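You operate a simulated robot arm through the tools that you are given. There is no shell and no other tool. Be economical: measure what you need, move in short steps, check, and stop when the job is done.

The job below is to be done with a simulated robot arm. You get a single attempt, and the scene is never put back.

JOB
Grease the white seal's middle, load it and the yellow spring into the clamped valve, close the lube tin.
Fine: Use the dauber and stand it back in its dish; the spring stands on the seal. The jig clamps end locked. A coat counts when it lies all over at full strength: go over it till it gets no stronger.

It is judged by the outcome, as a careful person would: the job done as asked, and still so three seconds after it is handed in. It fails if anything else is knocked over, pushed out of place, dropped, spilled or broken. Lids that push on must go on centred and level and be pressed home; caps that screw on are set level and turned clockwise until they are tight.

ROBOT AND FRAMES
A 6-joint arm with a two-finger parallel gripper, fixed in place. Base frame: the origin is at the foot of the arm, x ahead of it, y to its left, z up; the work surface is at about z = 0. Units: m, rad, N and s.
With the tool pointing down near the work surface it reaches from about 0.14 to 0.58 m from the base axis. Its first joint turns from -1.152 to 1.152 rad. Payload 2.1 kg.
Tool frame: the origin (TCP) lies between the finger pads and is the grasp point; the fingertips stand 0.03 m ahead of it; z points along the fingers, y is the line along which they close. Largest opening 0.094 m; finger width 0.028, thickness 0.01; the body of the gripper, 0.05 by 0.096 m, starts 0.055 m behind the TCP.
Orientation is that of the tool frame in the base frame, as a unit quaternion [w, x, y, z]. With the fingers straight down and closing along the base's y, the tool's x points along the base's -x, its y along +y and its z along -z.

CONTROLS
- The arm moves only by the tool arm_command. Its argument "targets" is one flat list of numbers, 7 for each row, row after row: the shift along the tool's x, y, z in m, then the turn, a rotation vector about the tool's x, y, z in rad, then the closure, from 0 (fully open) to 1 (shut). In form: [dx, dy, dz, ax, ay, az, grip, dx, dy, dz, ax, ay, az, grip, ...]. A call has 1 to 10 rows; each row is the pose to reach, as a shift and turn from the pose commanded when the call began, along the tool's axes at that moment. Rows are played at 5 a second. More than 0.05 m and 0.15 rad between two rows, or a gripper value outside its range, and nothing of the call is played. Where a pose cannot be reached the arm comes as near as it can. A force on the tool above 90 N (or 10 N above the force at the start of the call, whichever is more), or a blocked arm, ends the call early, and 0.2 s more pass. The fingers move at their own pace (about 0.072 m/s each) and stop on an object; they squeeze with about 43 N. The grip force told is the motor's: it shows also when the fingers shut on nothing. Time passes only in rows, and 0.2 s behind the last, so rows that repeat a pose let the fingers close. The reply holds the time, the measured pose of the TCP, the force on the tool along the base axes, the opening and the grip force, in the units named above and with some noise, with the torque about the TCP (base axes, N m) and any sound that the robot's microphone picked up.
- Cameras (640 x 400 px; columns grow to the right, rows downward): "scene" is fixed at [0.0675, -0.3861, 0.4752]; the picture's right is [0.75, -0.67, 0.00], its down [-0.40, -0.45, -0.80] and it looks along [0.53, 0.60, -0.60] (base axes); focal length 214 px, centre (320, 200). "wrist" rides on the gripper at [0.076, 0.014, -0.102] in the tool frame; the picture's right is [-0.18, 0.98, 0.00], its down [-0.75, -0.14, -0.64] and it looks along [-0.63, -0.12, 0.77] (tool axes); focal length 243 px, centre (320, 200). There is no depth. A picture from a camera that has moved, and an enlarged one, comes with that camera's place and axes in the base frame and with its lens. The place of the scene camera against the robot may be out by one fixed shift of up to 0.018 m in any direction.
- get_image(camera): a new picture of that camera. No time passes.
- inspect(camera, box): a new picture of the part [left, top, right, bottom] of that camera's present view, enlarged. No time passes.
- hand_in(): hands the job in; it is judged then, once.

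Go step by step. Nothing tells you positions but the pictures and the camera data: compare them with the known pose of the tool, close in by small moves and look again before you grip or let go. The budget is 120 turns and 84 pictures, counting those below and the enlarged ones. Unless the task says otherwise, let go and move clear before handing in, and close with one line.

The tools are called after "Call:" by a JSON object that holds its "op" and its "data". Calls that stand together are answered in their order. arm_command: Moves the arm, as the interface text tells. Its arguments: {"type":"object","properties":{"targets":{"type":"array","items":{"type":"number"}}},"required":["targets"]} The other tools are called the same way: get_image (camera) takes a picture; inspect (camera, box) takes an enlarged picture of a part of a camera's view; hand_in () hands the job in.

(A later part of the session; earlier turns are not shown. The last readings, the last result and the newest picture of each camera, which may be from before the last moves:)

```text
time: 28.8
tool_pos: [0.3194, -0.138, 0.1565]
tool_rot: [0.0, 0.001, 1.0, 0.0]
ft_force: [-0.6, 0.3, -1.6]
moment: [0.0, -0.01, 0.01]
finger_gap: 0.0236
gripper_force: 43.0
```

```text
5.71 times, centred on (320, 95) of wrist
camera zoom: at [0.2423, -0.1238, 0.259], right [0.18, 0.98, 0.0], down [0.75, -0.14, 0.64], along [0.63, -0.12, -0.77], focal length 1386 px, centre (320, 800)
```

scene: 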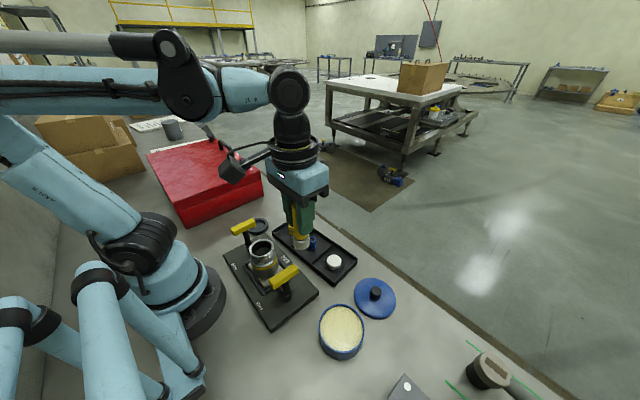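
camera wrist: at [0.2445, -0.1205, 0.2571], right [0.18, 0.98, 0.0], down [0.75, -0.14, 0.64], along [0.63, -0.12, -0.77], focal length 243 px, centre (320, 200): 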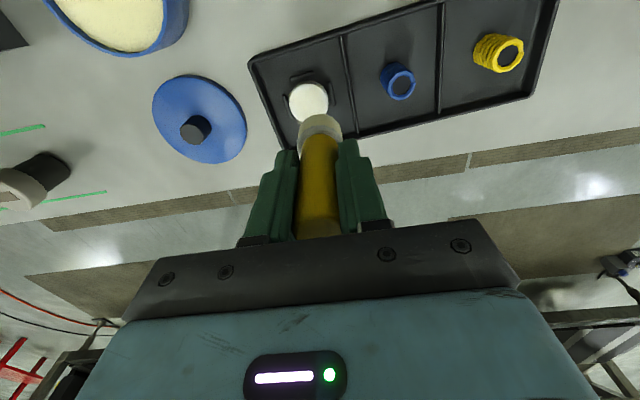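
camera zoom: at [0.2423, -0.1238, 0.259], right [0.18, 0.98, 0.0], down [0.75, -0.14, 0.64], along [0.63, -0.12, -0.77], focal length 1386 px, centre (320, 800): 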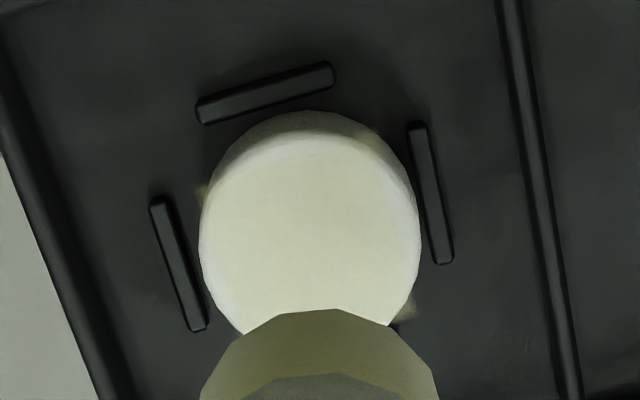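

The coat is slightly stronger. I'll press more firmly and twist.

Call:
{"op": "arm_command", "data": {"targets": [0, -0.0015, 0.035, 0, 0, 0, 0.9, 0, -0.0015, 0.066, 0, 0, 0, 0.9, 0, -0.0015, 0.0705, 0, 0, 0, 0.9, 0, -0.0015, 0.0715, 0, 0, 0.0, 0.9, 0, -0.0015, 0.0715, 0, 0, 0.14, 0.9, 0, -0.0015, 0.0715, 0, 0, 0.28, 0.9, 0, -0.0015, 0.0715, 0, 0, 0.14, 0.9, 0, -0.0015, 0.0715, 0, 0, 0, 0.9, 0, -0.0015, 0.0715, 0, 0, -0.14, 0.9, 0, -0.0015, 0.0715, 0, 0, -0.28, 0.9]}}

Call:
{"op": "arm_command", "data": {"targets": [0, 0, 0, 0, 0, 0.14, 0.9, 0, 0, 0, 0, 0, 0.28, 0.9, 0, 0, -0.04, 0, 0, 0.28, 0.9, 0, 0, -0.08, 0, 0, 0.28, 0.9, 0, 0, -0.08, 0, 0, 0.28, 0.9]}}

Call:
{"op": "inspect", "data": {"camera": "scene", "box": [322, 250, 347, 275]}}

```text
time: 31.0
tool_pos: [0.3204, -0.1398, 0.0858]
tool_rot: [0.0, -0.141, 0.99, 0.0]
ft_force: [-2.4, -3.3, 22.8]
moment: [-0.2, 0.14, -0.03]
finger_gap: 0.0237
gripper_force: 43.0
```

```text
time: 32.2
tool_pos: [0.3204, -0.1388, 0.1662]
tool_rot: [0.0, 0.0, 1.0, 0.0]
ft_force: [0.8, -0.7, -0.9]
moment: [0.01, -0.02, 0.0]
finger_gap: 0.0239
gripper_force: 42.9
```

```text
16.00 times, centred on (334, 262) of scene
camera zoom: at [0.0675, -0.3861, 0.4752], right [0.75, -0.67, 0.0], down [-0.4, -0.45, -0.8], along [0.53, 0.6, -0.6], focal length 3432 px, centre (88, -800)
```

zoom: 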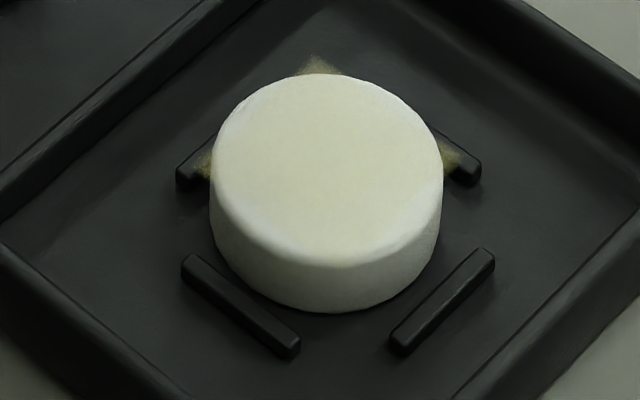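

It's barely stronger, so I'll reload the dauber in the tin.

Call:
{"op": "arm_command", "data": {"targets": [0, 0, -0.035, 0, 0, 0, 0.9, 0.029, -0.0315, -0.035, 0, 0, 0, 0.9, 0.058, -0.063, -0.035, 0, 0, 0, 0.9, 0.087, -0.0945, -0.035, 0, 0, 0, 0.9, 0.1165, -0.126, -0.035, 0, 0, 0, 0.9, 0.1165, -0.126, 0.01, 0, 0, 0, 0.9, 0.1165, -0.126, 0.05, 0, 0, 0, 0.9, 0.1165, -0.126, 0.0626, 0, 0, 0, 0.9, 0.1165, -0.126, 0.0626, 0, 0, 0, 0.9]}}

Call:
{"op": "arm_command", "data": {"targets": [0, 0, 0.002, 0, 0, 0, 0.9, 0, 0, 0.003, 0, 0, 0, 0.9]}}

```text
time: 34.2
tool_pos: [0.2058, -0.2637, 0.1039]
tool_rot: [-0.001, -0.001, 1.0, 0.001]
ft_force: [0.3, 0.2, -1.1]
moment: [0.0, 0.03, 0.02]
finger_gap: 0.0235
gripper_force: 43.4
```

```text
time: 34.8
tool_pos: [0.205, -0.2637, 0.1015]
tool_rot: [0.0, 0.0, 1.0, 0.0]
ft_force: [0.2, 0.2, -0.6]
moment: [0.0, 0.0, 0.02]
finger_gap: 0.0237
gripper_force: 43.0
```

Call:
{"op": "arm_command", "data": {"targets": [0, 0, 0.002, 0, 0, 0, 0.9]}}

Call:
{"op": "arm_command", "data": {"targets": [0, 0, 0.001, 0, 0, 0, 0.9]}}

```text
time: 35.2
tool_pos: [0.2057, -0.2651, 0.0997]
tool_rot: [0.001, -0.001, 1.0, -0.001]
ft_force: [-1.5, -0.1, 15.9]
moment: [-0.01, -0.12, 0.02]
finger_gap: 0.0238
gripper_force: 42.9
```

```text
time: 35.6
tool_pos: [0.2039, -0.265, 0.0989]
tool_rot: [0.001, 0.0, 1.0, -0.001]
ft_force: [-2.3, -1.4, 35.4]
moment: [-0.06, -0.16, 0.02]
finger_gap: 0.0242
gripper_force: 43.5
```

Loaded. Back over the seal, stopping just short of contact.

Call:
{"op": "arm_command", "data": {"targets": [0, 0, -0.045, 0, 0, 0, 0.9, 0, 0, -0.09, 0, 0, 0, 0.9, -0.029, 0.0315, -0.1, 0, 0, 0, 0.9, -0.058, 0.063, -0.1, 0, 0, 0, 0.9, -0.087, 0.0945, -0.1, 0, 0, 0, 0.9, -0.1165, 0.126, -0.1, 0, 0, 0, 0.9, -0.1165, 0.126, -0.055, 0, 0, 0, 0.9, -0.1165, 0.126, -0.01, 0, 0, 0, 0.9, -0.1165, 0.126, 0.008, 0, 0, 0, 0.9, -0.1165, 0.126, 0.009, 0, 0, 0, 0.9]}}

Call:
{"op": "arm_command", "data": {"targets": [0, 0, 0.001, 0, 0, 0, 0.9]}}

Call:
{"op": "inspect", "data": {"camera": "scene", "box": [310, 240, 360, 290]}}

```text
time: 37.8
tool_pos: [0.3208, -0.1406, 0.0888]
tool_rot: [0.0, 0.0, 1.0, 0.0]
ft_force: [-0.6, -0.1, -0.2]
moment: [-0.03, -0.06, 0.04]
finger_gap: 0.0234
gripper_force: 42.9
```

```text
time: 38.2
tool_pos: [0.3213, -0.1406, 0.0884]
tool_rot: [0.0, 0.0, 1.0, 0.0]
ft_force: [-0.5, -0.3, -0.5]
moment: [0.02, 0.04, -0.03]
finger_gap: 0.0236
gripper_force: 43.0
```

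```text
8.00 times, centred on (335, 265) of scene
camera zoom: at [0.0675, -0.3861, 0.4752], right [0.75, -0.67, 0.0], down [-0.4, -0.45, -0.8], along [0.53, 0.6, -0.6], focal length 1716 px, centre (200, -320)
```

zoom: 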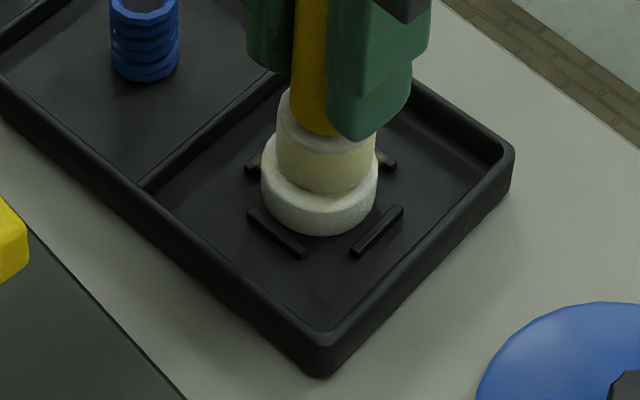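

I'll make light circular strokes about 4 mm in radius, slightly corrected to the centre.

Call:
{"op": "arm_command", "data": {"targets": [0.0015, 0.001, 0.0015, 0, 0, 0, 0.9, 0.0055, 0.001, 0.0015, 0, 0, 0, 0.9, 0.0015, 0.005, 0.0015, 0, 0, 0, 0.9, -0.0025, 0.001, 0.0015, 0, 0, 0, 0.9, 0.0015, -0.003, 0.0015, 0, 0, 0, 0.9, 0.0055, 0.001, 0.0015, 0, 0, 0, 0.9, 0.0015, 0.005, 0.0015, 0, 0, 0, 0.9, -0.0025, 0.001, 0.0015, 0, 0, 0, 0.9, 0.0015, -0.003, 0.0015, 0, 0, 0, 0.9, 0.0015, 0.001, 0.0015, 0, 0, 0, 0.9]}}

Call:
{"op": "inspect", "data": {"camera": "scene", "box": [310, 240, 360, 290]}}

```text
time: 40.4
tool_pos: [0.3183, -0.1374, 0.087]
tool_rot: [0.001, 0.0, 1.0, 0.0]
ft_force: [0.7, 0.3, -0.9]
moment: [0.0, 0.0, -0.01]
finger_gap: 0.024
gripper_force: 43.1
```

```text
8.00 times, centred on (335, 265) of scene
camera zoom: at [0.0675, -0.3861, 0.4752], right [0.75, -0.67, 0.0], down [-0.4, -0.45, -0.8], along [0.53, 0.6, -0.6], focal length 1716 px, centre (200, -320)
```

zoom: 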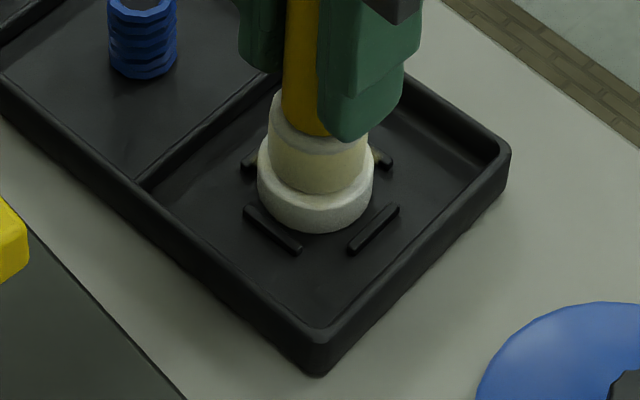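

The tray stayed put, and even moved back a little. I'll repeat slightly firmer, then lift and look.

Call:
{"op": "arm_command", "data": {"targets": [0, 0, 0.0009, 0, 0, 0, 0.9, 0.004, 0, 0.0009, 0, 0, 0, 0.9, 0, 0.004, 0.0009, 0, 0, 0, 0.9, -0.004, 0, 0.0009, 0, 0, 0, 0.9, 0, -0.004, 0.0009, 0, 0, 0, 0.9, 0.004, 0, 0.0009, 0, 0, 0, 0.9, 0, 0.004, 0.0009, 0, 0, 0, 0.9, -0.004, 0, 0.0009, 0, 0, 0, 0.9, 0, -0.004, 0.0009, 0, 0, 0, 0.9, 0, 0, 0.0009, 0, 0, 0, 0.9]}}

Call:
{"op": "arm_command", "data": {"targets": [0, 0, -0.03, 0, 0, 0, 0.9, 0, 0, -0.07, 0, 0, 0, 0.9, 0, 0, -0.07, 0, 0, 0, 0.9]}}

Call:
{"op": "inspect", "data": {"camera": "scene", "box": [322, 250, 347, 275]}}

Call:
{"op": "inspect", "data": {"camera": "wrist", "box": [270, 60, 370, 130]}}

```text
time: 42.6
tool_pos: [0.3194, -0.137, 0.0857]
tool_rot: [-0.001, 0.002, 1.0, -0.002]
ft_force: [-0.9, -4.5, 7.1]
moment: [-0.32, -0.02, 0.01]
finger_gap: 0.0238
gripper_force: 43.1
```

```text
time: 43.4
tool_pos: [0.3196, -0.1368, 0.1573]
tool_rot: [0.0, 0.0, 1.0, 0.001]
ft_force: [0.6, 0.2, -0.7]
moment: [0.0, 0.02, -0.03]
finger_gap: 0.024
gripper_force: 42.8
```

```text
16.00 times, centred on (334, 262) of scene
camera zoom: at [0.0675, -0.3861, 0.4752], right [0.75, -0.67, 0.0], down [-0.4, -0.45, -0.8], along [0.53, 0.6, -0.6], focal length 3432 px, centre (88, -800)
```

zoom: 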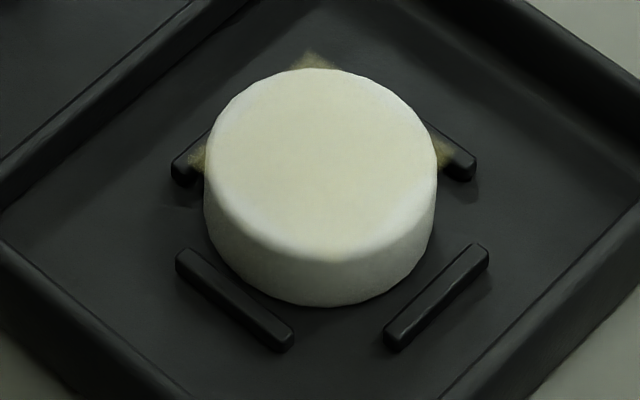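

```text
5.71 times, centred on (320, 95) of wrist
camera zoom: at [0.2433, -0.1227, 0.2588], right [0.18, 0.98, 0.0], down [0.75, -0.14, 0.64], along [0.63, -0.12, -0.77], focal length 1386 px, centre (320, 800)
```

zoom: 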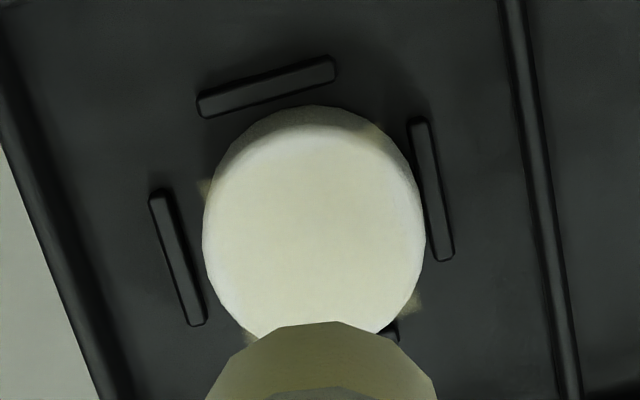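

The coat is growing. Another pass.

Call:
{"op": "arm_command", "data": {"targets": [0, 0, 0.04, 0, 0, 0, 0.9, 0, 0, 0.069, 0, 0, 0, 0.9, 0, 0, 0.0705, 0, 0, 0, 0.9, 0.004, 0, 0.0705, 0, 0, 0, 0.9, 0, 0.004, 0.0705, 0, 0, 0, 0.9, -0.004, 0, 0.0705, 0, 0, 0, 0.9, 0, -0.004, 0.0705, 0, 0, 0, 0.9, 0.004, 0, 0.0705, 0, 0, 0, 0.9, -0.004, 0.0, 0.0705, 0, 0, 0, 0.9, 0, 0, 0.0705, 0, 0, 0, 0.9]}}

Call:
{"op": "arm_command", "data": {"targets": [0.003, 0.003, 0.0003, 0, 0, 0, 0.9, -0.003, 0.003, 0.0003, 0, 0, 0, 0.9, -0.003, -0.003, 0.0003, 0, 0, 0, 0.9, 0.003, -0.003, 0.0003, 0, 0, 0, 0.9, 0.003, 0.003, 0.0003, 0, 0, 0, 0.9, -0.003, 0.003, 0.0003, 0, 0, 0, 0.9, -0.003, -0.003, 0.0003, 0, 0, 0, 0.9, 0.003, -0.003, 0.0003, 0, 0, 0, 0.9, 0, 0, 0.0003, 0, 0, 0, 0.9]}}

Call:
{"op": "arm_command", "data": {"targets": [0, 0, -0.03, 0, 0, 0, 0.9, 0, 0, -0.07, 0, 0, 0, 0.9, 0, 0, -0.07, 0, 0, 0, 0.9]}}

Call:
{"op": "inspect", "data": {"camera": "scene", "box": [322, 250, 347, 275]}}

```text
time: 45.6
tool_pos: [0.3196, -0.1363, 0.0847]
tool_rot: [0.003, 0.0, 1.0, 0.0]
ft_force: [5.2, -2.0, 15.3]
moment: [-0.14, -0.53, -0.01]
finger_gap: 0.0241
gripper_force: 43.2
```

```text
time: 47.6
tool_pos: [0.3184, -0.1393, 0.0856]
tool_rot: [-0.001, 0.001, 1.0, -0.001]
ft_force: [-2.8, -3.6, 9.4]
moment: [-0.23, 0.11, -0.02]
finger_gap: 0.0236
gripper_force: 43.4
```

```text
time: 48.4
tool_pos: [0.3209, -0.1382, 0.1544]
tool_rot: [0.001, 0.0, 1.0, -0.001]
ft_force: [-0.2, -0.9, -0.5]
moment: [0.01, 0.03, -0.06]
finger_gap: 0.0239
gripper_force: 42.6
```

```text
16.00 times, centred on (334, 262) of scene
camera zoom: at [0.0675, -0.3861, 0.4752], right [0.75, -0.67, 0.0], down [-0.4, -0.45, -0.8], along [0.53, 0.6, -0.6], focal length 3432 px, centre (88, -800)
```

zoom: 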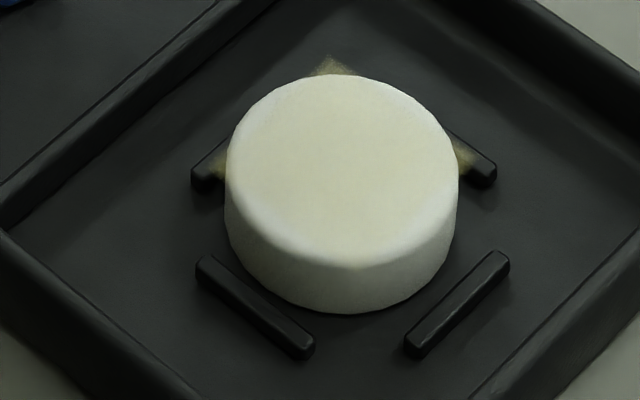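

It's near a plateau, but I'll reload once more to be sure and go over it again.

Call:
{"op": "arm_command", "data": {"targets": [0, 0, -0.045, 0, 0, 0, 0.9, 0.029, -0.0315, -0.045, 0, 0, 0, 0.9, 0.058, -0.063, -0.045, 0, 0, 0, 0.9, 0.087, -0.0945, -0.045, 0, 0, 0, 0.9, 0.115, -0.127, -0.045, 0, 0, 0, 0.9, 0.115, -0.127, 0.0, 0, 0, 0, 0.9, 0.115, -0.127, 0.045, 0, 0, 0, 0.9, 0.115, -0.127, 0.0555, 0, 0, 0, 0.9, 0.115, -0.127, 0.057, 0, 0, 0, 0.9, 0.115, -0.127, 0.058, 0, 0, 0, 0.9]}}

Call:
{"op": "arm_command", "data": {"targets": [0, 0, 0.001, 0, 0, 0, 0.9, 0, 0, 0.0015, 0, 0, 0, 0.9]}}

```text
time: 50.6
tool_pos: [0.2048, -0.2664, 0.0961]
tool_rot: [0.0, 0.0, 1.0, -0.001]
ft_force: [-4.9, -1.2, 35.9]
moment: [-0.12, -0.09, -0.03]
finger_gap: 0.0238
gripper_force: 43.5
```

```text
time: 51.2
tool_pos: [0.2037, -0.2654, 0.0956]
tool_rot: [0.001, 0.001, 1.0, -0.002]
ft_force: [-0.8, -10.6, 34.6]
moment: [-0.57, -0.22, -0.07]
finger_gap: 0.0238
gripper_force: 43.2
```

Call:
{"op": "arm_command", "data": {"targets": [0, 0, -0.045, 0, 0, 0, 0.9, 0, 0, -0.09, 0, 0, 0, 0.9, -0.029, 0.0315, -0.1, 0, 0, 0, 0.9, -0.058, 0.063, -0.1, 0, 0, 0, 0.9, -0.087, 0.0945, -0.1, 0, 0, 0, 0.9, -0.115, 0.126, -0.1, 0, 0, 0, 0.9, -0.115, 0.126, -0.055, 0, 0, 0, 0.9, -0.115, 0.126, -0.01, 0, 0, 0, 0.9, -0.115, 0.126, 0.01, 0, 0, 0, 0.9, -0.115, 0.126, 0.011, 0, 0, 0, 0.9]}}

Call:
{"op": "inspect", "data": {"camera": "scene", "box": [310, 240, 360, 290]}}

```text
time: 53.4
tool_pos: [0.3193, -0.1392, 0.0827]
tool_rot: [0.0, 0.0, 1.0, 0.0]
ft_force: [1.5, 0.5, 2.8]
moment: [0.02, -0.15, 0.02]
finger_gap: 0.0237
gripper_force: 42.7
```

```text
8.00 times, centred on (335, 265) of scene
camera zoom: at [0.0674, -0.3861, 0.4752], right [0.75, -0.67, 0.0], down [-0.4, -0.45, -0.8], along [0.53, 0.6, -0.6], focal length 1716 px, centre (200, -320)
```

zoom: 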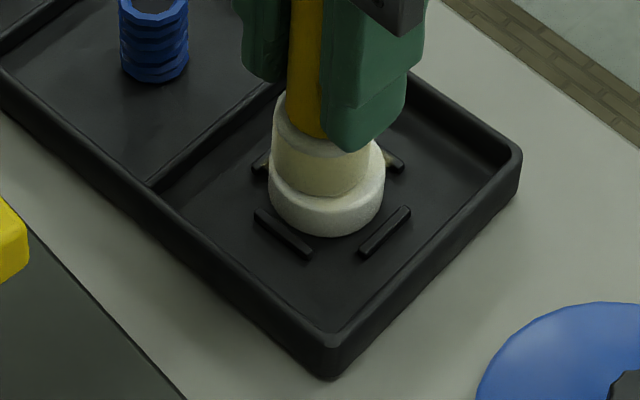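

I'm at light contact. Two stroke passes now, biased to bring the tray back.

Call:
{"op": "arm_command", "data": {"targets": [-0.001, -0.001, 0.0004, 0, 0, 0, 0.9, 0.003, -0.001, 0.0004, 0, 0, 0, 0.9, -0.001, 0.003, 0.0004, 0, 0, 0, 0.9, -0.005, -0.001, 0.0004, 0, 0, 0, 0.9, -0.001, -0.005, 0.0004, 0, 0, 0, 0.9, 0.003, -0.001, 0.0004, 0, 0, 0, 0.9, -0.001, 0.003, 0.0004, 0, 0, 0, 0.9, -0.005, -0.001, 0.0004, 0, 0, 0, 0.9, -0.001, -0.005, 0.0004, 0, 0, 0, 0.9, -0.001, -0.001, 0.0004, 0, 0, 0, 0.9]}}

Call:
{"op": "arm_command", "data": {"targets": [0.003, 0.003, 0.0004, 0, 0, 0, 0.9, -0.003, 0.003, 0.0004, 0, 0, 0, 0.9, -0.003, -0.003, 0.0004, 0, 0, 0, 0.9, 0.003, -0.003, 0.0004, 0, 0, 0, 0.9, 0.003, 0.003, 0.0004, 0, 0, 0, 0.9, -0.003, 0.003, 0.0004, 0, 0, 0, 0.9, -0.003, -0.003, 0.0004, 0, 0, 0, 0.9, 0, -0.003, 0.0006, 0, 0, 0, 0.9, 0, 0, 0.0008, 0, 0, 0, 0.9, 0, 0.003, 0.0008, 0, 0, 0, 0.9]}}

Call:
{"op": "arm_command", "data": {"targets": [0, 0, -0.03, 0, 0, 0, 0.9, 0, 0, -0.07, 0, 0, 0, 0.9, 0, 0, -0.07, 0, 0, 0, 0.9]}}

Call:
{"op": "inspect", "data": {"camera": "scene", "box": [322, 250, 347, 275]}}

Call:
{"op": "get_image", "data": {"camera": "wrist"}}

```text
time: 55.6
tool_pos: [0.3205, -0.1399, 0.0827]
tool_rot: [0.0, 0.0, 1.0, -0.001]
ft_force: [-0.4, 0.7, 0.0]
moment: [0.01, 0.0, 0.02]
finger_gap: 0.0238
gripper_force: 43.0
```

```text
time: 57.8
tool_pos: [0.3201, -0.1359, 0.0829]
tool_rot: [-0.001, 0.0, 1.0, -0.001]
ft_force: [-0.3, -4.2, 7.1]
moment: [-0.24, -0.11, -0.02]
finger_gap: 0.0236
gripper_force: 42.9
```

```text
time: 58.6
tool_pos: [0.3225, -0.136, 0.1498]
tool_rot: [0.0, 0.0, 1.0, 0.0]
ft_force: [-0.1, 0.1, -0.6]
moment: [0.03, 0.04, 0.02]
finger_gap: 0.0233
gripper_force: 43.5
```

```text
16.00 times, centred on (334, 262) of scene
camera zoom: at [0.0675, -0.3861, 0.4752], right [0.75, -0.67, 0.0], down [-0.4, -0.45, -0.8], along [0.53, 0.6, -0.6], focal length 3432 px, centre (88, -800)
```

zoom: 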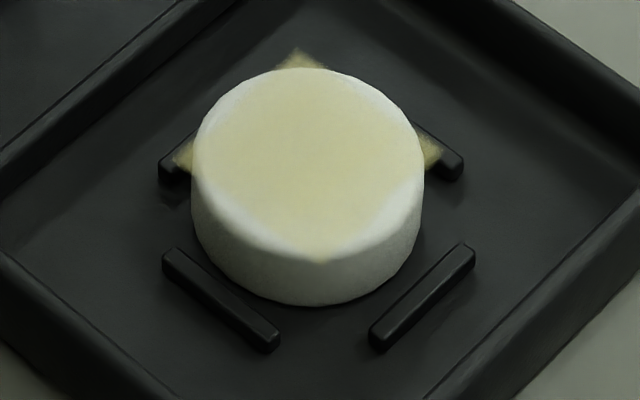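

```text
32 pictures are left
camera wrist: at [0.2462, -0.121, 0.2515], right [0.18, 0.98, 0.0], down [0.75, -0.14, 0.64], along [0.63, -0.12, -0.77], focal length 243 px, centre (320, 200)
```

wrist: 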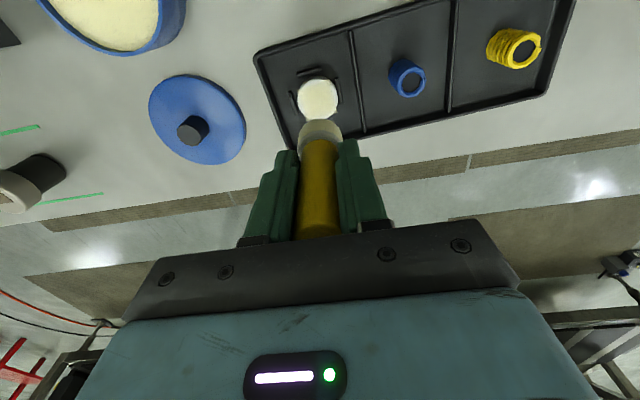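

The coat is clearly stronger after reloading, so I'll repeat the reload and rub until it stops growing.

Call:
{"op": "arm_command", "data": {"targets": [0, 0, -0.045, 0, 0, 0, 0.9, 0.029, -0.0315, -0.045, 0, 0, 0, 0.9, 0.058, -0.063, -0.045, 0, 0, 0, 0.9, 0.087, -0.0945, -0.045, 0, 0, 0, 0.9, 0.116, -0.128, -0.045, 0, 0, 0, 0.9, 0.116, -0.128, 0.0, 0, 0, 0, 0.9, 0.116, -0.128, 0.045, 0, 0, 0, 0.9, 0.116, -0.128, 0.0565, 0, 0, 0, 0.9, 0.116, -0.128, 0.058, 0, 0, 0, 0.9, 0.116, -0.128, 0.058, 0, 0, 0, 0.9]}}

Call:
{"op": "arm_command", "data": {"targets": [0, 0, -0.045, 0, 0, 0, 0.9, 0, 0, -0.09, 0, 0, 0, 0.9, -0.029, 0.0315, -0.1, 0, 0, 0, 0.9, -0.058, 0.063, -0.1, 0, 0, 0, 0.9, -0.087, 0.0945, -0.1, 0, 0, 0, 0.9, -0.116, 0.128, -0.1, 0, 0, 0, 0.9, -0.116, 0.128, -0.055, 0, 0, 0, 0.9, -0.116, 0.128, -0.01, 0, 0, 0, 0.9, -0.116, 0.128, 0.01, 0, 0, 0, 0.9, -0.116, 0.128, 0.012, 0, 0, 0, 0.9]}}

```text
time: 60.8
tool_pos: [0.2047, -0.2642, 0.0958]
tool_rot: [0.001, 0.0, 1.0, 0.0]
ft_force: [0.4, 1.9, 35.1]
moment: [0.08, -0.29, 0.0]
finger_gap: 0.0239
gripper_force: 43.2
```

```text
time: 63.0
tool_pos: [0.3205, -0.139, 0.0824]
tool_rot: [0.0, 0.0, 1.0, 0.0]
ft_force: [-1.5, 0.6, 11.2]
moment: [0.04, 0.02, -0.01]
finger_gap: 0.0237
gripper_force: 42.6
```

Call:
{"op": "arm_command", "data": {"targets": [0.004, 0, 0.0003, 0, 0, 0, 0.9, 0, 0.004, 0.0003, 0, 0, 0, 0.9, -0.004, 0, 0.0003, 0, 0, 0, 0.9, 0, -0.004, 0.0003, 0, 0, 0, 0.9, 0.004, 0, 0.0003, 0, 0, 0, 0.9, 0, 0.004, 0.0003, 0, 0, 0, 0.9, -0.004, 0, 0.0003, 0, 0, 0, 0.9, 0, -0.004, 0.0003, 0, 0, 0, 0.9, 0, 0, 0.0003, 0, 0, 0, 0.9]}}

Call:
{"op": "arm_command", "data": {"targets": [0.003, 0.003, 0.0003, 0, 0, 0, 0.9, -0.003, 0.003, 0.0003, 0, 0, 0, 0.9, -0.003, -0.003, 0.0003, 0, 0, 0, 0.9, 0.003, -0.003, 0.0003, 0, 0, 0, 0.9, 0.003, 0.003, 0.0003, 0, 0, 0, 0.9, -0.003, 0.003, 0.0003, 0, 0, 0, 0.9, -0.003, -0.003, 0.0003, 0, 0, 0, 0.9, 0.003, -0.003, 0.0003, 0, 0, 0, 0.9, 0, 0, 0.0003, 0, 0, 0, 0.9]}}

Call:
{"op": "arm_command", "data": {"targets": [0, 0, -0.03, 0, 0, 0, 0.9, 0, 0, -0.07, 0, 0, 0, 0.9, 0, 0, -0.07, 0, 0, 0, 0.9]}}

Call:
{"op": "inspect", "data": {"camera": "scene", "box": [322, 250, 347, 275]}}

```text
time: 65.0
tool_pos: [0.3203, -0.1362, 0.0816]
tool_rot: [0.001, 0.0, 1.0, 0.0]
ft_force: [-0.6, -0.3, -0.5]
moment: [-0.07, 0.03, 0.01]
finger_gap: 0.0237
gripper_force: 42.7
```

```text
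time: 67.0
tool_pos: [0.3186, -0.138, 0.0819]
tool_rot: [0.001, 0.001, 1.0, -0.001]
ft_force: [-1.3, -3.8, 7.0]
moment: [-0.18, 0.07, -0.02]
finger_gap: 0.0241
gripper_force: 43.0
```

```text
time: 67.8
tool_pos: [0.3179, -0.137, 0.1545]
tool_rot: [0.001, 0.0, 1.0, 0.0]
ft_force: [0.0, -0.1, -0.5]
moment: [0.05, 0.03, 0.0]
finger_gap: 0.0239
gripper_force: 42.7
```

```text
16.00 times, centred on (334, 262) of scene
camera zoom: at [0.0675, -0.3861, 0.4752], right [0.75, -0.67, 0.0], down [-0.4, -0.45, -0.8], along [0.53, 0.6, -0.6], focal length 3432 px, centre (88, -800)
```

zoom: 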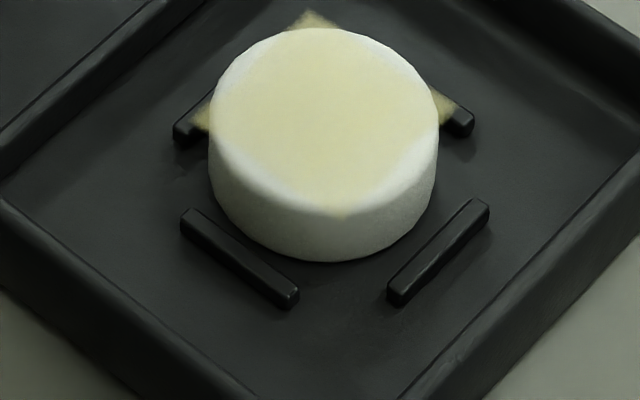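

It's still getting stronger and the tray has crept about 1 cm towards +x/+y. I'll reload again and then check alignment before the next pass.

Call:
{"op": "arm_command", "data": {"targets": [0, 0, -0.045, 0, 0, 0, 0.9, 0.029, -0.0315, -0.045, 0, 0, 0, 0.9, 0.058, -0.063, -0.045, 0, 0, 0, 0.9, 0.087, -0.0945, -0.045, 0, 0, 0, 0.9, 0.116, -0.128, -0.045, 0, 0, 0, 0.9, 0.116, -0.128, 0.0, 0, 0, 0, 0.9, 0.116, -0.128, 0.045, 0, 0, 0, 0.9, 0.116, -0.128, 0.0565, 0, 0, 0, 0.9, 0.116, -0.128, 0.058, 0, 0, 0, 0.9, 0.116, -0.128, 0.058, 0, 0, 0, 0.9]}}

Call:
{"op": "arm_command", "data": {"targets": [0, 0, -0.045, 0, 0, 0, 0.9, 0, 0, -0.09, 0, 0, 0, 0.9, -0.029, 0.0315, -0.1, 0, 0, 0, 0.9, -0.058, 0.063, -0.1, 0, 0, 0, 0.9, -0.087, 0.0945, -0.1, 0, 0, 0, 0.9, -0.12, 0.131, -0.1, 0, 0, 0, 0.9, -0.12, 0.131, -0.06, 0, 0, 0, 0.9, -0.12, 0.131, -0.02, 0, 0, 0, 0.9, -0.12, 0.131, -0.01, 0, 0, 0, 0.9, -0.12, 0.131, -0.01, 0, 0, 0, 0.9]}}

Call:
{"op": "inspect", "data": {"camera": "wrist", "box": [260, 70, 380, 150]}}

```text
time: 70.0
tool_pos: [0.205, -0.2642, 0.0954]
tool_rot: [0.0, 0.0, 1.0, -0.001]
ft_force: [3.6, -4.2, 34.1]
moment: [-0.23, -0.3, 0.01]
finger_gap: 0.024
gripper_force: 43.3
```

```text
time: 72.2
tool_pos: [0.3216, -0.1339, 0.1026]
tool_rot: [0.001, 0.0, 1.0, 0.0]
ft_force: [-0.6, -0.5, -0.4]
moment: [0.01, 0.0, -0.01]
finger_gap: 0.0238
gripper_force: 42.8
```

```text
5.00 times, centred on (320, 110) of wrist
camera zoom: at [0.2455, -0.1194, 0.2034], right [0.18, 0.98, 0.0], down [0.75, -0.14, 0.64], along [0.63, -0.12, -0.77], focal length 1213 px, centre (320, 650)
```

zoom: 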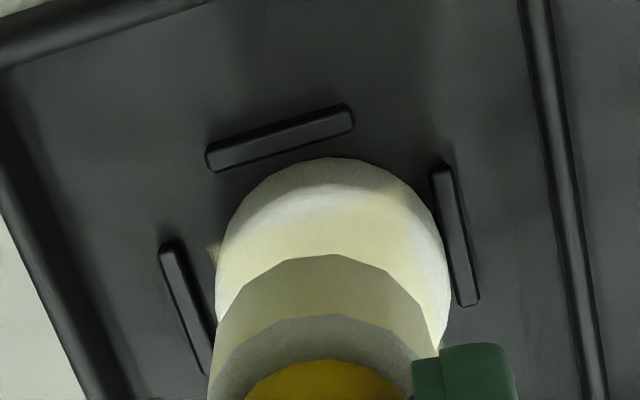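

The seal is 4 mm further in +x. I'll centre, do the strokes, then finish with a slow drag that takes the tray back.

Call:
{"op": "arm_command", "data": {"targets": [-0.004, 0.001, 0.01, 0, 0, 0, 0.9, -0.004, 0.001, 0.021, 0, 0, 0, 0.9, -0.004, 0.001, 0.022, 0, 0, 0, 0.9, 0.0, 0.001, 0.0222, 0, 0, 0, 0.9, -0.004, 0.005, 0.0222, 0, 0, 0, 0.9, -0.007, 0.001, 0.0222, 0, 0, 0, 0.9, -0.004, -0.003, 0.0222, 0, 0, 0, 0.9, 0.0, 0.001, 0.0222, 0, 0, 0, 0.9, -0.004, 0.005, 0.0222, 0, 0, 0, 0.9, -0.004, 0.001, 0.0222, 0, 0, 0, 0.9]}}

Call:
{"op": "arm_command", "data": {"targets": [0.003, 0.003, 0, 0, 0, 0, 0.9, -0.003, -0.003, 0, 0, 0, 0, 0.9, 0.003, -0.003, 0, 0, 0, 0, 0.9, -0.002, 0.003, 0, 0, 0, 0, 0.9, 0, 0, 0.0004, 0, 0, 0, 0.9, 0.0025, -0.0015, 0.0005, 0, 0, 0, 0.9, 0.005, -0.003, 0.0005, 0, 0, 0, 0.9, 0.0075, -0.0045, 0.0005, 0, 0, 0, 0.9, 0.01, -0.006, 0.0005, 0, 0, 0, 0.9]}}

Call:
{"op": "inspect", "data": {"camera": "scene", "box": [310, 240, 360, 290]}}

```text
time: 74.4
tool_pos: [0.3275, -0.1332, 0.0822]
tool_rot: [0.0, 0.0, 1.0, 0.0]
ft_force: [0.5, -0.8, 0.2]
moment: [-0.01, -0.01, 0.01]
finger_gap: 0.0241
gripper_force: 42.6
```

```text
time: 76.4
tool_pos: [0.3178, -0.1386, 0.0829]
tool_rot: [-0.001, 0.001, 1.0, -0.001]
ft_force: [0.3, -0.5, 0.5]
moment: [-0.01, -0.06, -0.01]
finger_gap: 0.0241
gripper_force: 43.0
```

```text
8.00 times, centred on (335, 265) of scene
camera zoom: at [0.0675, -0.3861, 0.4752], right [0.75, -0.67, 0.0], down [-0.4, -0.45, -0.8], along [0.53, 0.6, -0.6], focal length 1716 px, centre (200, -320)
```

zoom: 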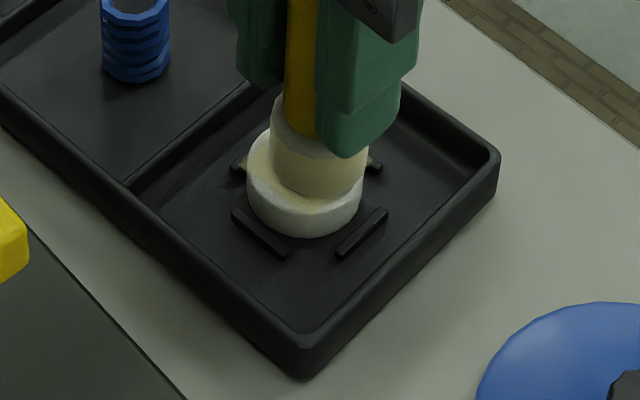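

The tray is within about 5 mm of its original place. I'll lift and check the coat.

Call:
{"op": "arm_command", "data": {"targets": [0, 0, -0.03, 0, 0, 0, 0.9, 0, 0, -0.07, 0, 0, 0, 0.9, 0, 0, -0.07, 0, 0, 0, 0.9]}}

Call:
{"op": "inspect", "data": {"camera": "scene", "box": [322, 250, 347, 275]}}

```text
time: 77.2
tool_pos: [0.318, -0.1378, 0.1528]
tool_rot: [0.0, 0.0, 1.0, 0.0]
ft_force: [-0.2, -0.3, 0.4]
moment: [-0.02, 0.03, 0.01]
finger_gap: 0.0238
gripper_force: 42.7
```

```text
16.00 times, centred on (334, 262) of scene
camera zoom: at [0.0675, -0.3861, 0.4752], right [0.75, -0.67, 0.0], down [-0.4, -0.45, -0.8], along [0.53, 0.6, -0.6], focal length 3432 px, centre (88, -800)
```

zoom: 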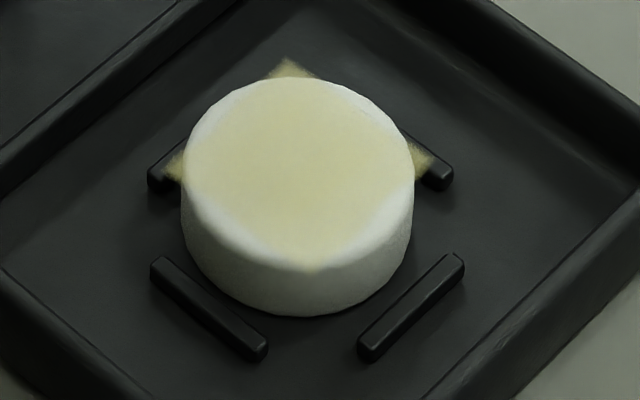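

It looks close to a plateau. One more reload and a firm pass will confirm that.

Call:
{"op": "arm_command", "data": {"targets": [0, 0, -0.045, 0, 0, 0, 0.9, 0.029, -0.0315, -0.045, 0, 0, 0, 0.9, 0.058, -0.063, -0.045, 0, 0, 0, 0.9, 0.087, -0.0945, -0.045, 0, 0, 0, 0.9, 0.114, -0.126, -0.045, 0, 0, 0, 0.9, 0.114, -0.126, 0.0, 0, 0, 0, 0.9, 0.114, -0.126, 0.045, 0, 0, 0, 0.9, 0.114, -0.126, 0.0565, 0, 0, 0, 0.9, 0.114, -0.126, 0.0575, 0, 0, 0, 0.9, 0.114, -0.126, 0.0575, 0, 0, 0, 0.9]}}

Call:
{"op": "arm_command", "data": {"targets": [0, 0, -0.045, 0, 0, 0, 0.9, 0, 0, -0.09, 0, 0, 0, 0.9, -0.029, 0.0315, -0.1, 0, 0, 0, 0.9, -0.058, 0.063, -0.1, 0, 0, 0, 0.9, -0.087, 0.0945, -0.1, 0, 0, 0, 0.9, -0.11, 0.1275, -0.1, 0, 0, 0, 0.9, -0.11, 0.1275, -0.055, 0, 0, 0, 0.9, -0.11, 0.1275, -0.01, 0, 0, 0, 0.9, -0.11, 0.1275, 0.01, 0, 0, 0, 0.9, -0.11, 0.1275, 0.0123, 0, 0, 0, 0.9]}}

Call:
{"op": "inspect", "data": {"camera": "scene", "box": [310, 240, 360, 290]}}

```text
time: 79.4
tool_pos: [0.2015, -0.266, 0.0945]
tool_rot: [-0.001, 0.0, 1.0, -0.002]
ft_force: [-5.0, -1.0, 32.1]
moment: [-0.05, 0.12, -0.03]
finger_gap: 0.0239
gripper_force: 42.8
```

```text
time: 81.6
tool_pos: [0.3129, -0.1385, 0.0829]
tool_rot: [0.0, -0.001, 1.0, 0.001]
ft_force: [-0.7, -0.4, -0.3]
moment: [-0.01, 0.0, 0.0]
finger_gap: 0.0239
gripper_force: 42.8
```

```text
8.00 times, centred on (335, 265) of scene
camera zoom: at [0.0674, -0.3861, 0.4752], right [0.75, -0.67, 0.0], down [-0.4, -0.45, -0.8], along [0.53, 0.6, -0.6], focal length 1716 px, centre (200, -320)
```

zoom: 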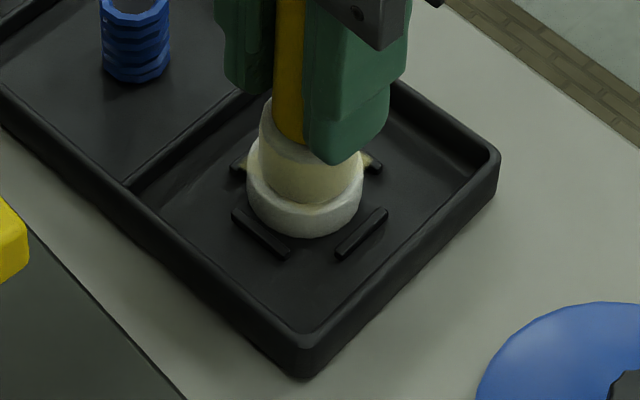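

Call:
{"op": "arm_command", "data": {"targets": [0, 0, 0.0008, 0, 0, 0, 0.9, 0.004, 0, 0.001, 0, 0, 0, 0.9, 0, 0.004, 0.001, 0, 0, 0, 0.9, -0.004, 0, 0.001, 0, 0, 0, 0.9, 0, -0.004, 0.001, 0, 0, 0, 0.9, 0.004, 0, 0.001, 0, 0, 0, 0.9, 0, 0.004, 0.001, 0, 0, 0, 0.9, -0.004, 0, 0.001, 0, 0, 0, 0.9, 0, -0.004, 0.001, 0, 0, 0, 0.9, 0, 0, 0.001, 0, 0, 0, 0.9]}}

Call:
{"op": "arm_command", "data": {"targets": [0.003, 0.003, 0.0003, 0, 0, 0, 0.9, -0.003, 0.003, 0.0003, 0, 0, 0, 0.9, -0.003, -0.003, 0.0003, 0, 0, 0, 0.9, 0.003, -0.003, 0.0003, 0, 0, 0, 0.9, 0.003, 0.003, 0.0003, 0, 0, 0, 0.9, -0.003, 0.003, 0.0003, 0, 0, 0, 0.9, -0.003, -0.003, 0.0003, 0, 0, 0, 0.9, 0.003, -0.003, 0.0003, 0, 0, 0, 0.9, 0, 0, 0.0003, 0, 0, 0, 0.9]}}

Call:
{"op": "arm_command", "data": {"targets": [0, 0, -0.03, 0, 0, 0, 0.9, 0, 0, -0.07, 0, 0, 0, 0.9, 0, 0, -0.07, 0, 0, 0, 0.9]}}

Call:
{"op": "inspect", "data": {"camera": "scene", "box": [322, 250, 347, 275]}}

```text
time: 83.8
tool_pos: [0.3156, -0.1409, 0.0807]
tool_rot: [0.0, 0.001, 1.0, -0.003]
ft_force: [4.7, -7.0, 21.2]
moment: [-0.47, -0.35, -0.02]
finger_gap: 0.024
gripper_force: 43.0
```

```text
time: 85.8
tool_pos: [0.3132, -0.1392, 0.0787]
tool_rot: [-0.001, 0.001, 1.0, -0.002]
ft_force: [-1.7, -4.1, 14.0]
moment: [-0.33, 0.05, -0.01]
finger_gap: 0.024
gripper_force: 43.2
```

```text
time: 86.6
tool_pos: [0.312, -0.1374, 0.1514]
tool_rot: [0.0, 0.001, 1.0, 0.0]
ft_force: [-0.3, -0.2, -0.6]
moment: [-0.02, 0.02, 0.04]
finger_gap: 0.0235
gripper_force: 43.1
```

```text
16.00 times, centred on (334, 262) of scene
camera zoom: at [0.0675, -0.3861, 0.4752], right [0.75, -0.67, 0.0], down [-0.4, -0.45, -0.8], along [0.53, 0.6, -0.6], focal length 3432 px, centre (88, -800)
```

zoom: 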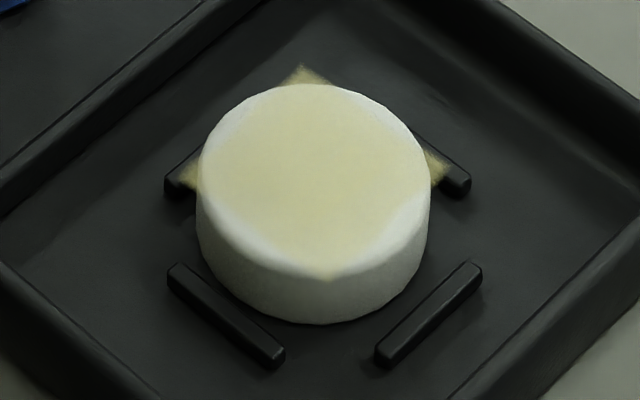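

It's only marginally different. I'll do one last confirming cycle.

Call:
{"op": "arm_command", "data": {"targets": [0, 0, -0.045, 0, 0, 0, 0.9, 0.029, -0.0315, -0.045, 0, 0, 0, 0.9, 0.058, -0.063, -0.045, 0, 0, 0, 0.9, 0.087, -0.0945, -0.045, 0, 0, 0, 0.9, 0.11, -0.1275, -0.045, 0, 0, 0, 0.9, 0.11, -0.1275, 0.0, 0, 0, 0, 0.9, 0.11, -0.1275, 0.045, 0, 0, 0, 0.9, 0.11, -0.1275, 0.0565, 0, 0, 0, 0.9, 0.11, -0.1275, 0.0575, 0, 0, 0, 0.9, 0.11, -0.1275, 0.0575, 0, 0, 0, 0.9]}}

Call:
{"op": "arm_command", "data": {"targets": [0, 0, -0.045, 0, 0, 0, 0.9, 0, 0, -0.09, 0, 0, 0, 0.9, -0.029, 0.0315, -0.1, 0, 0, 0, 0.9, -0.058, 0.063, -0.1, 0, 0, 0, 0.9, -0.087, 0.0945, -0.1, 0, 0, 0, 0.9, -0.11, 0.1245, -0.1, 0, 0, 0, 0.9, -0.11, 0.1245, -0.055, 0, 0, 0, 0.9, -0.11, 0.1245, -0.01, 0, 0, 0, 0.9, -0.11, 0.1245, 0.01, 0, 0, 0, 0.9, -0.11, 0.1245, 0.0125, 0, 0, 0, 0.9]}}

```text
time: 88.8
tool_pos: [0.202, -0.2618, 0.0941]
tool_rot: [0.0, 0.001, 1.0, -0.001]
ft_force: [-3.2, 4.9, 26.4]
moment: [0.27, 0.02, 0.01]
finger_gap: 0.024
gripper_force: 43.3
```

```text
time: 91.0
tool_pos: [0.3143, -0.1407, 0.0782]
tool_rot: [0.001, 0.0, 1.0, 0.0]
ft_force: [0.0, 0.7, 33.0]
moment: [0.04, -0.09, 0.04]
finger_gap: 0.024
gripper_force: 43.1
```

Call:
{"op": "arm_command", "data": {"targets": [0, 0, -0.0003, 0, 0, 0, 0.9, 0.004, 0, -0.0003, 0, 0, 0, 0.9, 0, 0.004, -0.0003, 0, 0, 0, 0.9, -0.004, 0, -0.0003, 0, 0, 0, 0.9, 0, -0.004, -0.0003, 0, 0, 0, 0.9, 0.004, 0, -0.0003, 0, 0, 0, 0.9, 0, 0.004, -0.0003, 0, 0, 0, 0.9, -0.004, 0, -0.0003, 0, 0, 0, 0.9, 0, -0.004, -0.0003, 0, 0, 0, 0.9, 0, 0, -0.0003, 0, 0, 0, 0.9]}}

Call:
{"op": "arm_command", "data": {"targets": [0.003, 0.003, 0.0, 0, 0, 0, 0.9, -0.003, 0.003, 0.0, 0, 0, 0, 0.9, -0.003, -0.003, 0.0, 0, 0, 0, 0.9, 0.003, -0.003, 0.0, 0, 0, 0, 0.9, 0.003, 0.003, 0.0, 0, 0, 0, 0.9, -0.003, 0.003, 0.0, 0, 0, 0, 0.9, -0.003, -0.003, 0.0, 0, 0, 0, 0.9, 0.003, -0.003, 0.0, 0, 0, 0, 0.9, 0, 0, 0.0, 0, 0, 0, 0.9]}}

Call:
{"op": "arm_command", "data": {"targets": [0, 0, -0.03, 0, 0, 0, 0.9, 0, 0, -0.07, 0, 0, 0, 0.9, 0, 0, -0.07, 0, 0, 0, 0.9]}}

Call:
{"op": "inspect", "data": {"camera": "scene", "box": [322, 250, 347, 275]}}

```text
time: 93.2
tool_pos: [0.3134, -0.1399, 0.0803]
tool_rot: [0.0, 0.001, 1.0, -0.001]
ft_force: [0.2, 0.1, -0.7]
moment: [0.01, 0.02, -0.01]
finger_gap: 0.0238
gripper_force: 42.6
```

```text
time: 95.2
tool_pos: [0.3149, -0.1411, 0.0785]
tool_rot: [0.0, 0.0, 1.0, -0.002]
ft_force: [0.1, -0.6, -1.4]
moment: [0.03, -0.02, -0.02]
finger_gap: 0.0241
gripper_force: 43.5
```

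```text
time: 96.0
tool_pos: [0.3153, -0.1418, 0.1528]
tool_rot: [0.0, 0.0, 1.0, 0.0]
ft_force: [0.6, -1.1, -1.1]
moment: [-0.01, -0.04, -0.02]
finger_gap: 0.0238
gripper_force: 43.0
```

```text
16.00 times, centred on (334, 262) of scene
camera zoom: at [0.0675, -0.3861, 0.4752], right [0.75, -0.67, 0.0], down [-0.4, -0.45, -0.8], along [0.53, 0.6, -0.6], focal length 3432 px, centre (88, -800)
```

zoom: 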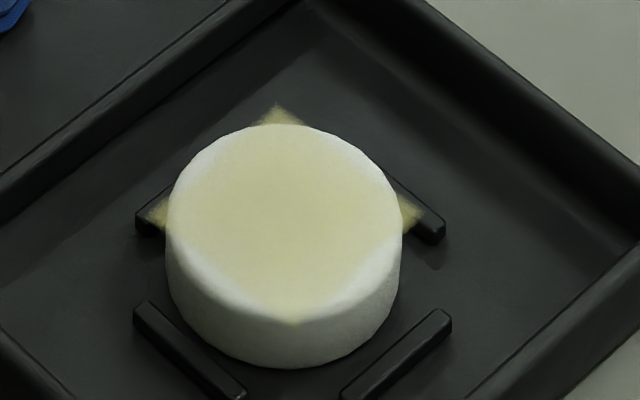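

The coat looks settled, but the tray has crept about 13 mm in -x. One last reload, strokes, then a firm drag to bring the tray home.

Call:
{"op": "arm_command", "data": {"targets": [0, 0, -0.045, 0, 0, 0, 0.9, 0.029, -0.0315, -0.045, 0, 0, 0, 0.9, 0.058, -0.063, -0.045, 0, 0, 0, 0.9, 0.087, -0.0945, -0.045, 0, 0, 0, 0.9, 0.11, -0.1245, -0.045, 0, 0, 0, 0.9, 0.11, -0.1245, 0.0, 0, 0, 0, 0.9, 0.11, -0.1245, 0.045, 0, 0, 0, 0.9, 0.11, -0.1245, 0.0565, 0, 0, 0, 0.9, 0.11, -0.1245, 0.0575, 0, 0, 0, 0.9, 0.11, -0.1245, 0.058, 0, 0, 0, 0.9]}}

Call:
{"op": "arm_command", "data": {"targets": [0, 0, -0.045, 0, 0, 0, 0.9, 0, 0, -0.09, 0, 0, 0, 0.9, -0.029, 0.0315, -0.1, 0, 0, 0, 0.9, -0.058, 0.063, -0.1, 0, 0, 0, 0.9, -0.087, 0.0945, -0.1, 0, 0, 0, 0.9, -0.101, 0.1212, -0.1, 0, 0, 0, 0.9, -0.101, 0.1212, -0.055, 0, 0, 0, 0.9, -0.101, 0.1212, -0.01, 0, 0, 0, 0.9, -0.101, 0.1212, 0.01, 0, 0, 0, 0.9, -0.101, 0.1212, 0.0122, 0, 0, 0, 0.9]}}

```text
time: 98.2
tool_pos: [0.2025, -0.2646, 0.0904]
tool_rot: [0.0, 0.0, 1.0, -0.001]
ft_force: [-5.5, 1.1, 31.9]
moment: [-0.02, 0.17, -0.01]
finger_gap: 0.024
gripper_force: 43.1
```

```text
time: 100.4
tool_pos: [0.3077, -0.1444, 0.0803]
tool_rot: [0.0, 0.0, 1.0, 0.0]
ft_force: [0.3, 0.4, -0.7]
moment: [0.0, -0.03, 0.0]
finger_gap: 0.0239
gripper_force: 43.6
```

Call:
{"op": "arm_command", "data": {"targets": [0, 0, 0.0008, 0, 0, 0, 0.9, 0.003, 0, 0.001, 0, 0, 0, 0.9, 0, 0.004, 0.001, 0, 0, 0, 0.9, -0.004, 0, 0.001, 0, 0, 0, 0.9, 0, -0.003, 0.001, 0, 0, 0, 0.9, 0.003, 0, 0.001, 0, 0, 0, 0.9, 0, 0.004, 0.001, 0, 0, 0, 0.9, -0.003, 0, 0.001, 0, 0, 0, 0.9, 0, 0, 0.001, 0, 0, 0, 0.9]}}

Call:
{"op": "inspect", "data": {"camera": "scene", "box": [310, 240, 360, 290]}}

```text
time: 102.4
tool_pos: [0.3053, -0.1445, 0.0817]
tool_rot: [-0.001, -0.001, 1.0, 0.0]
ft_force: [0.8, -0.1, -0.7]
moment: [0.0, -0.02, 0.02]
finger_gap: 0.0239
gripper_force: 43.0
```

```text
8.00 times, centred on (335, 265) of scene
camera zoom: at [0.0675, -0.3861, 0.4752], right [0.75, -0.67, 0.0], down [-0.4, -0.45, -0.8], along [0.53, 0.6, -0.6], focal length 1716 px, centre (200, -320)
```

zoom: 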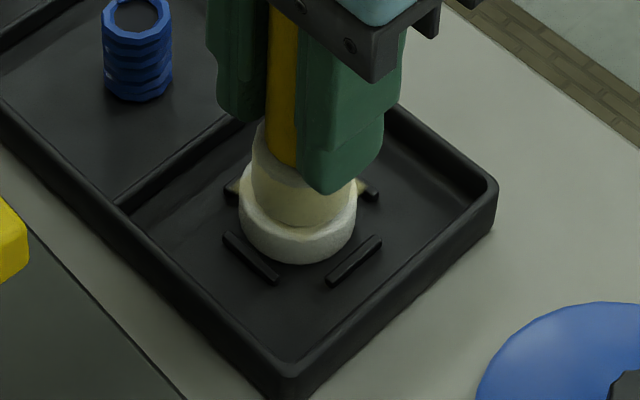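

It's well centred. Now I'll press and drag slowly +x/+y to bring the tray home.

Call:
{"op": "arm_command", "data": {"targets": [0, 0, 0.001, 0, 0, 0, 0.9, 0, 0, 0.0016, 0, 0, 0, 0.9, -0.003, 0.0015, 0.0018, 0, 0, 0, 0.9, -0.006, 0.003, 0.002, 0, 0, 0, 0.9, -0.009, 0.0045, 0.002, 0, 0, 0, 0.9, -0.012, 0.006, 0.002, 0, 0, 0, 0.9]}}

Call:
{"op": "arm_command", "data": {"targets": [0, 0, -0.03, 0, 0, 0, 0.9, 0, 0, -0.07, 0, 0, 0, 0.9, 0, 0, -0.1, 0, 0, 0, 0.9]}}

Call:
{"op": "inspect", "data": {"camera": "scene", "box": [310, 240, 360, 290]}}

```text
time: 103.8
tool_pos: [0.3173, -0.1388, 0.0771]
tool_rot: [0.0, 0.001, 1.0, -0.001]
ft_force: [-7.8, -7.6, 29.4]
moment: [-0.4, 0.38, 0.02]
finger_gap: 0.024
gripper_force: 42.8
```

```text
time: 104.6
tool_pos: [0.32, -0.1383, 0.1778]
tool_rot: [0.001, 0.0, 1.0, 0.0]
ft_force: [-0.6, -0.5, -0.6]
moment: [0.0, -0.03, -0.01]
finger_gap: 0.0238
gripper_force: 42.9
```

```text
8.00 times, centred on (335, 265) of scene
camera zoom: at [0.0675, -0.3861, 0.4752], right [0.75, -0.67, 0.0], down [-0.4, -0.45, -0.8], along [0.53, 0.6, -0.6], focal length 1716 px, centre (200, -320)
```

zoom: 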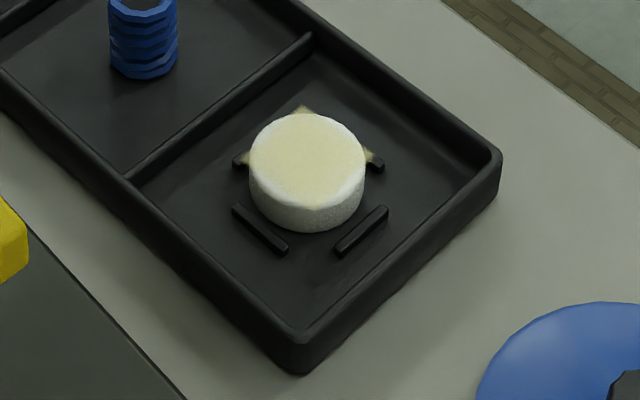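

The tray is back near its place and the middle is evenly coated. Now I'll return the dauber to its dish.

Call:
{"op": "arm_command", "data": {"targets": [0.012, 0.043, 0, 0, 0, 0, 0.9, 0.025, 0.086, 0, 0, 0, 0, 0.9, 0.038, 0.129, 0, 0, 0, 0, 0.9, 0.051, 0.172, 0, 0, 0, 0, 0.9, 0.065, 0.216, 0, 0, 0, 0, 0.9, 0.079, 0.259, 0, 0, 0, 0, 0.9, 0.079, 0.259, 0.04, 0, 0, 0, 0.9, 0.079, 0.259, 0.08, 0, 0, 0, 0.9, 0.079, 0.259, 0.08, 0, 0, 0, 0.9]}}

Call:
{"op": "get_image", "data": {"camera": "wrist"}}

Call:
{"op": "inspect", "data": {"camera": "scene", "box": [225, 185, 290, 250]}}

```text
time: 106.6
tool_pos: [0.2374, 0.1238, 0.0946]
tool_rot: [0.0, -0.001, 1.0, 0.0]
ft_force: [0.0, 0.4, -0.5]
moment: [0.04, 0.01, 0.01]
finger_gap: 0.0241
gripper_force: 43.0
```

```text
22 pictures are left
camera wrist: at [0.1613, 0.138, 0.1963], right [0.18, 0.98, 0.0], down [0.75, -0.14, 0.64], along [0.63, -0.12, -0.77], focal length 243 px, centre (320, 200)
```

wrist: 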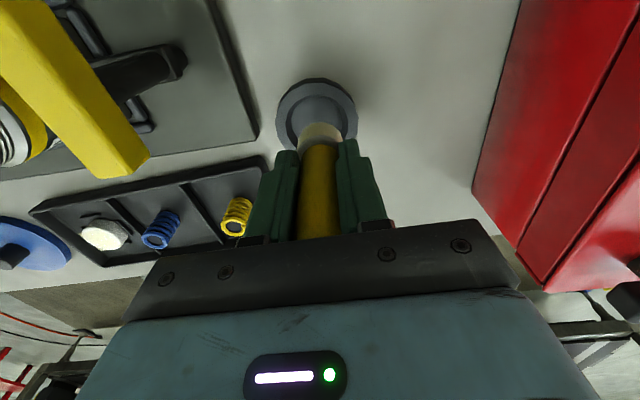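

```text
6.15 times, centred on (258, 218) of scene
camera zoom: at [0.0674, -0.3861, 0.4752], right [0.75, -0.67, 0.0], down [-0.4, -0.45, -0.8], along [0.53, 0.6, -0.6], focal length 1320 px, centre (705, 92)
```

zoom: 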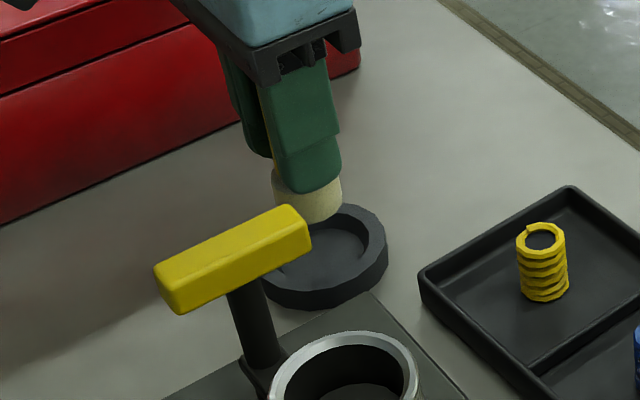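

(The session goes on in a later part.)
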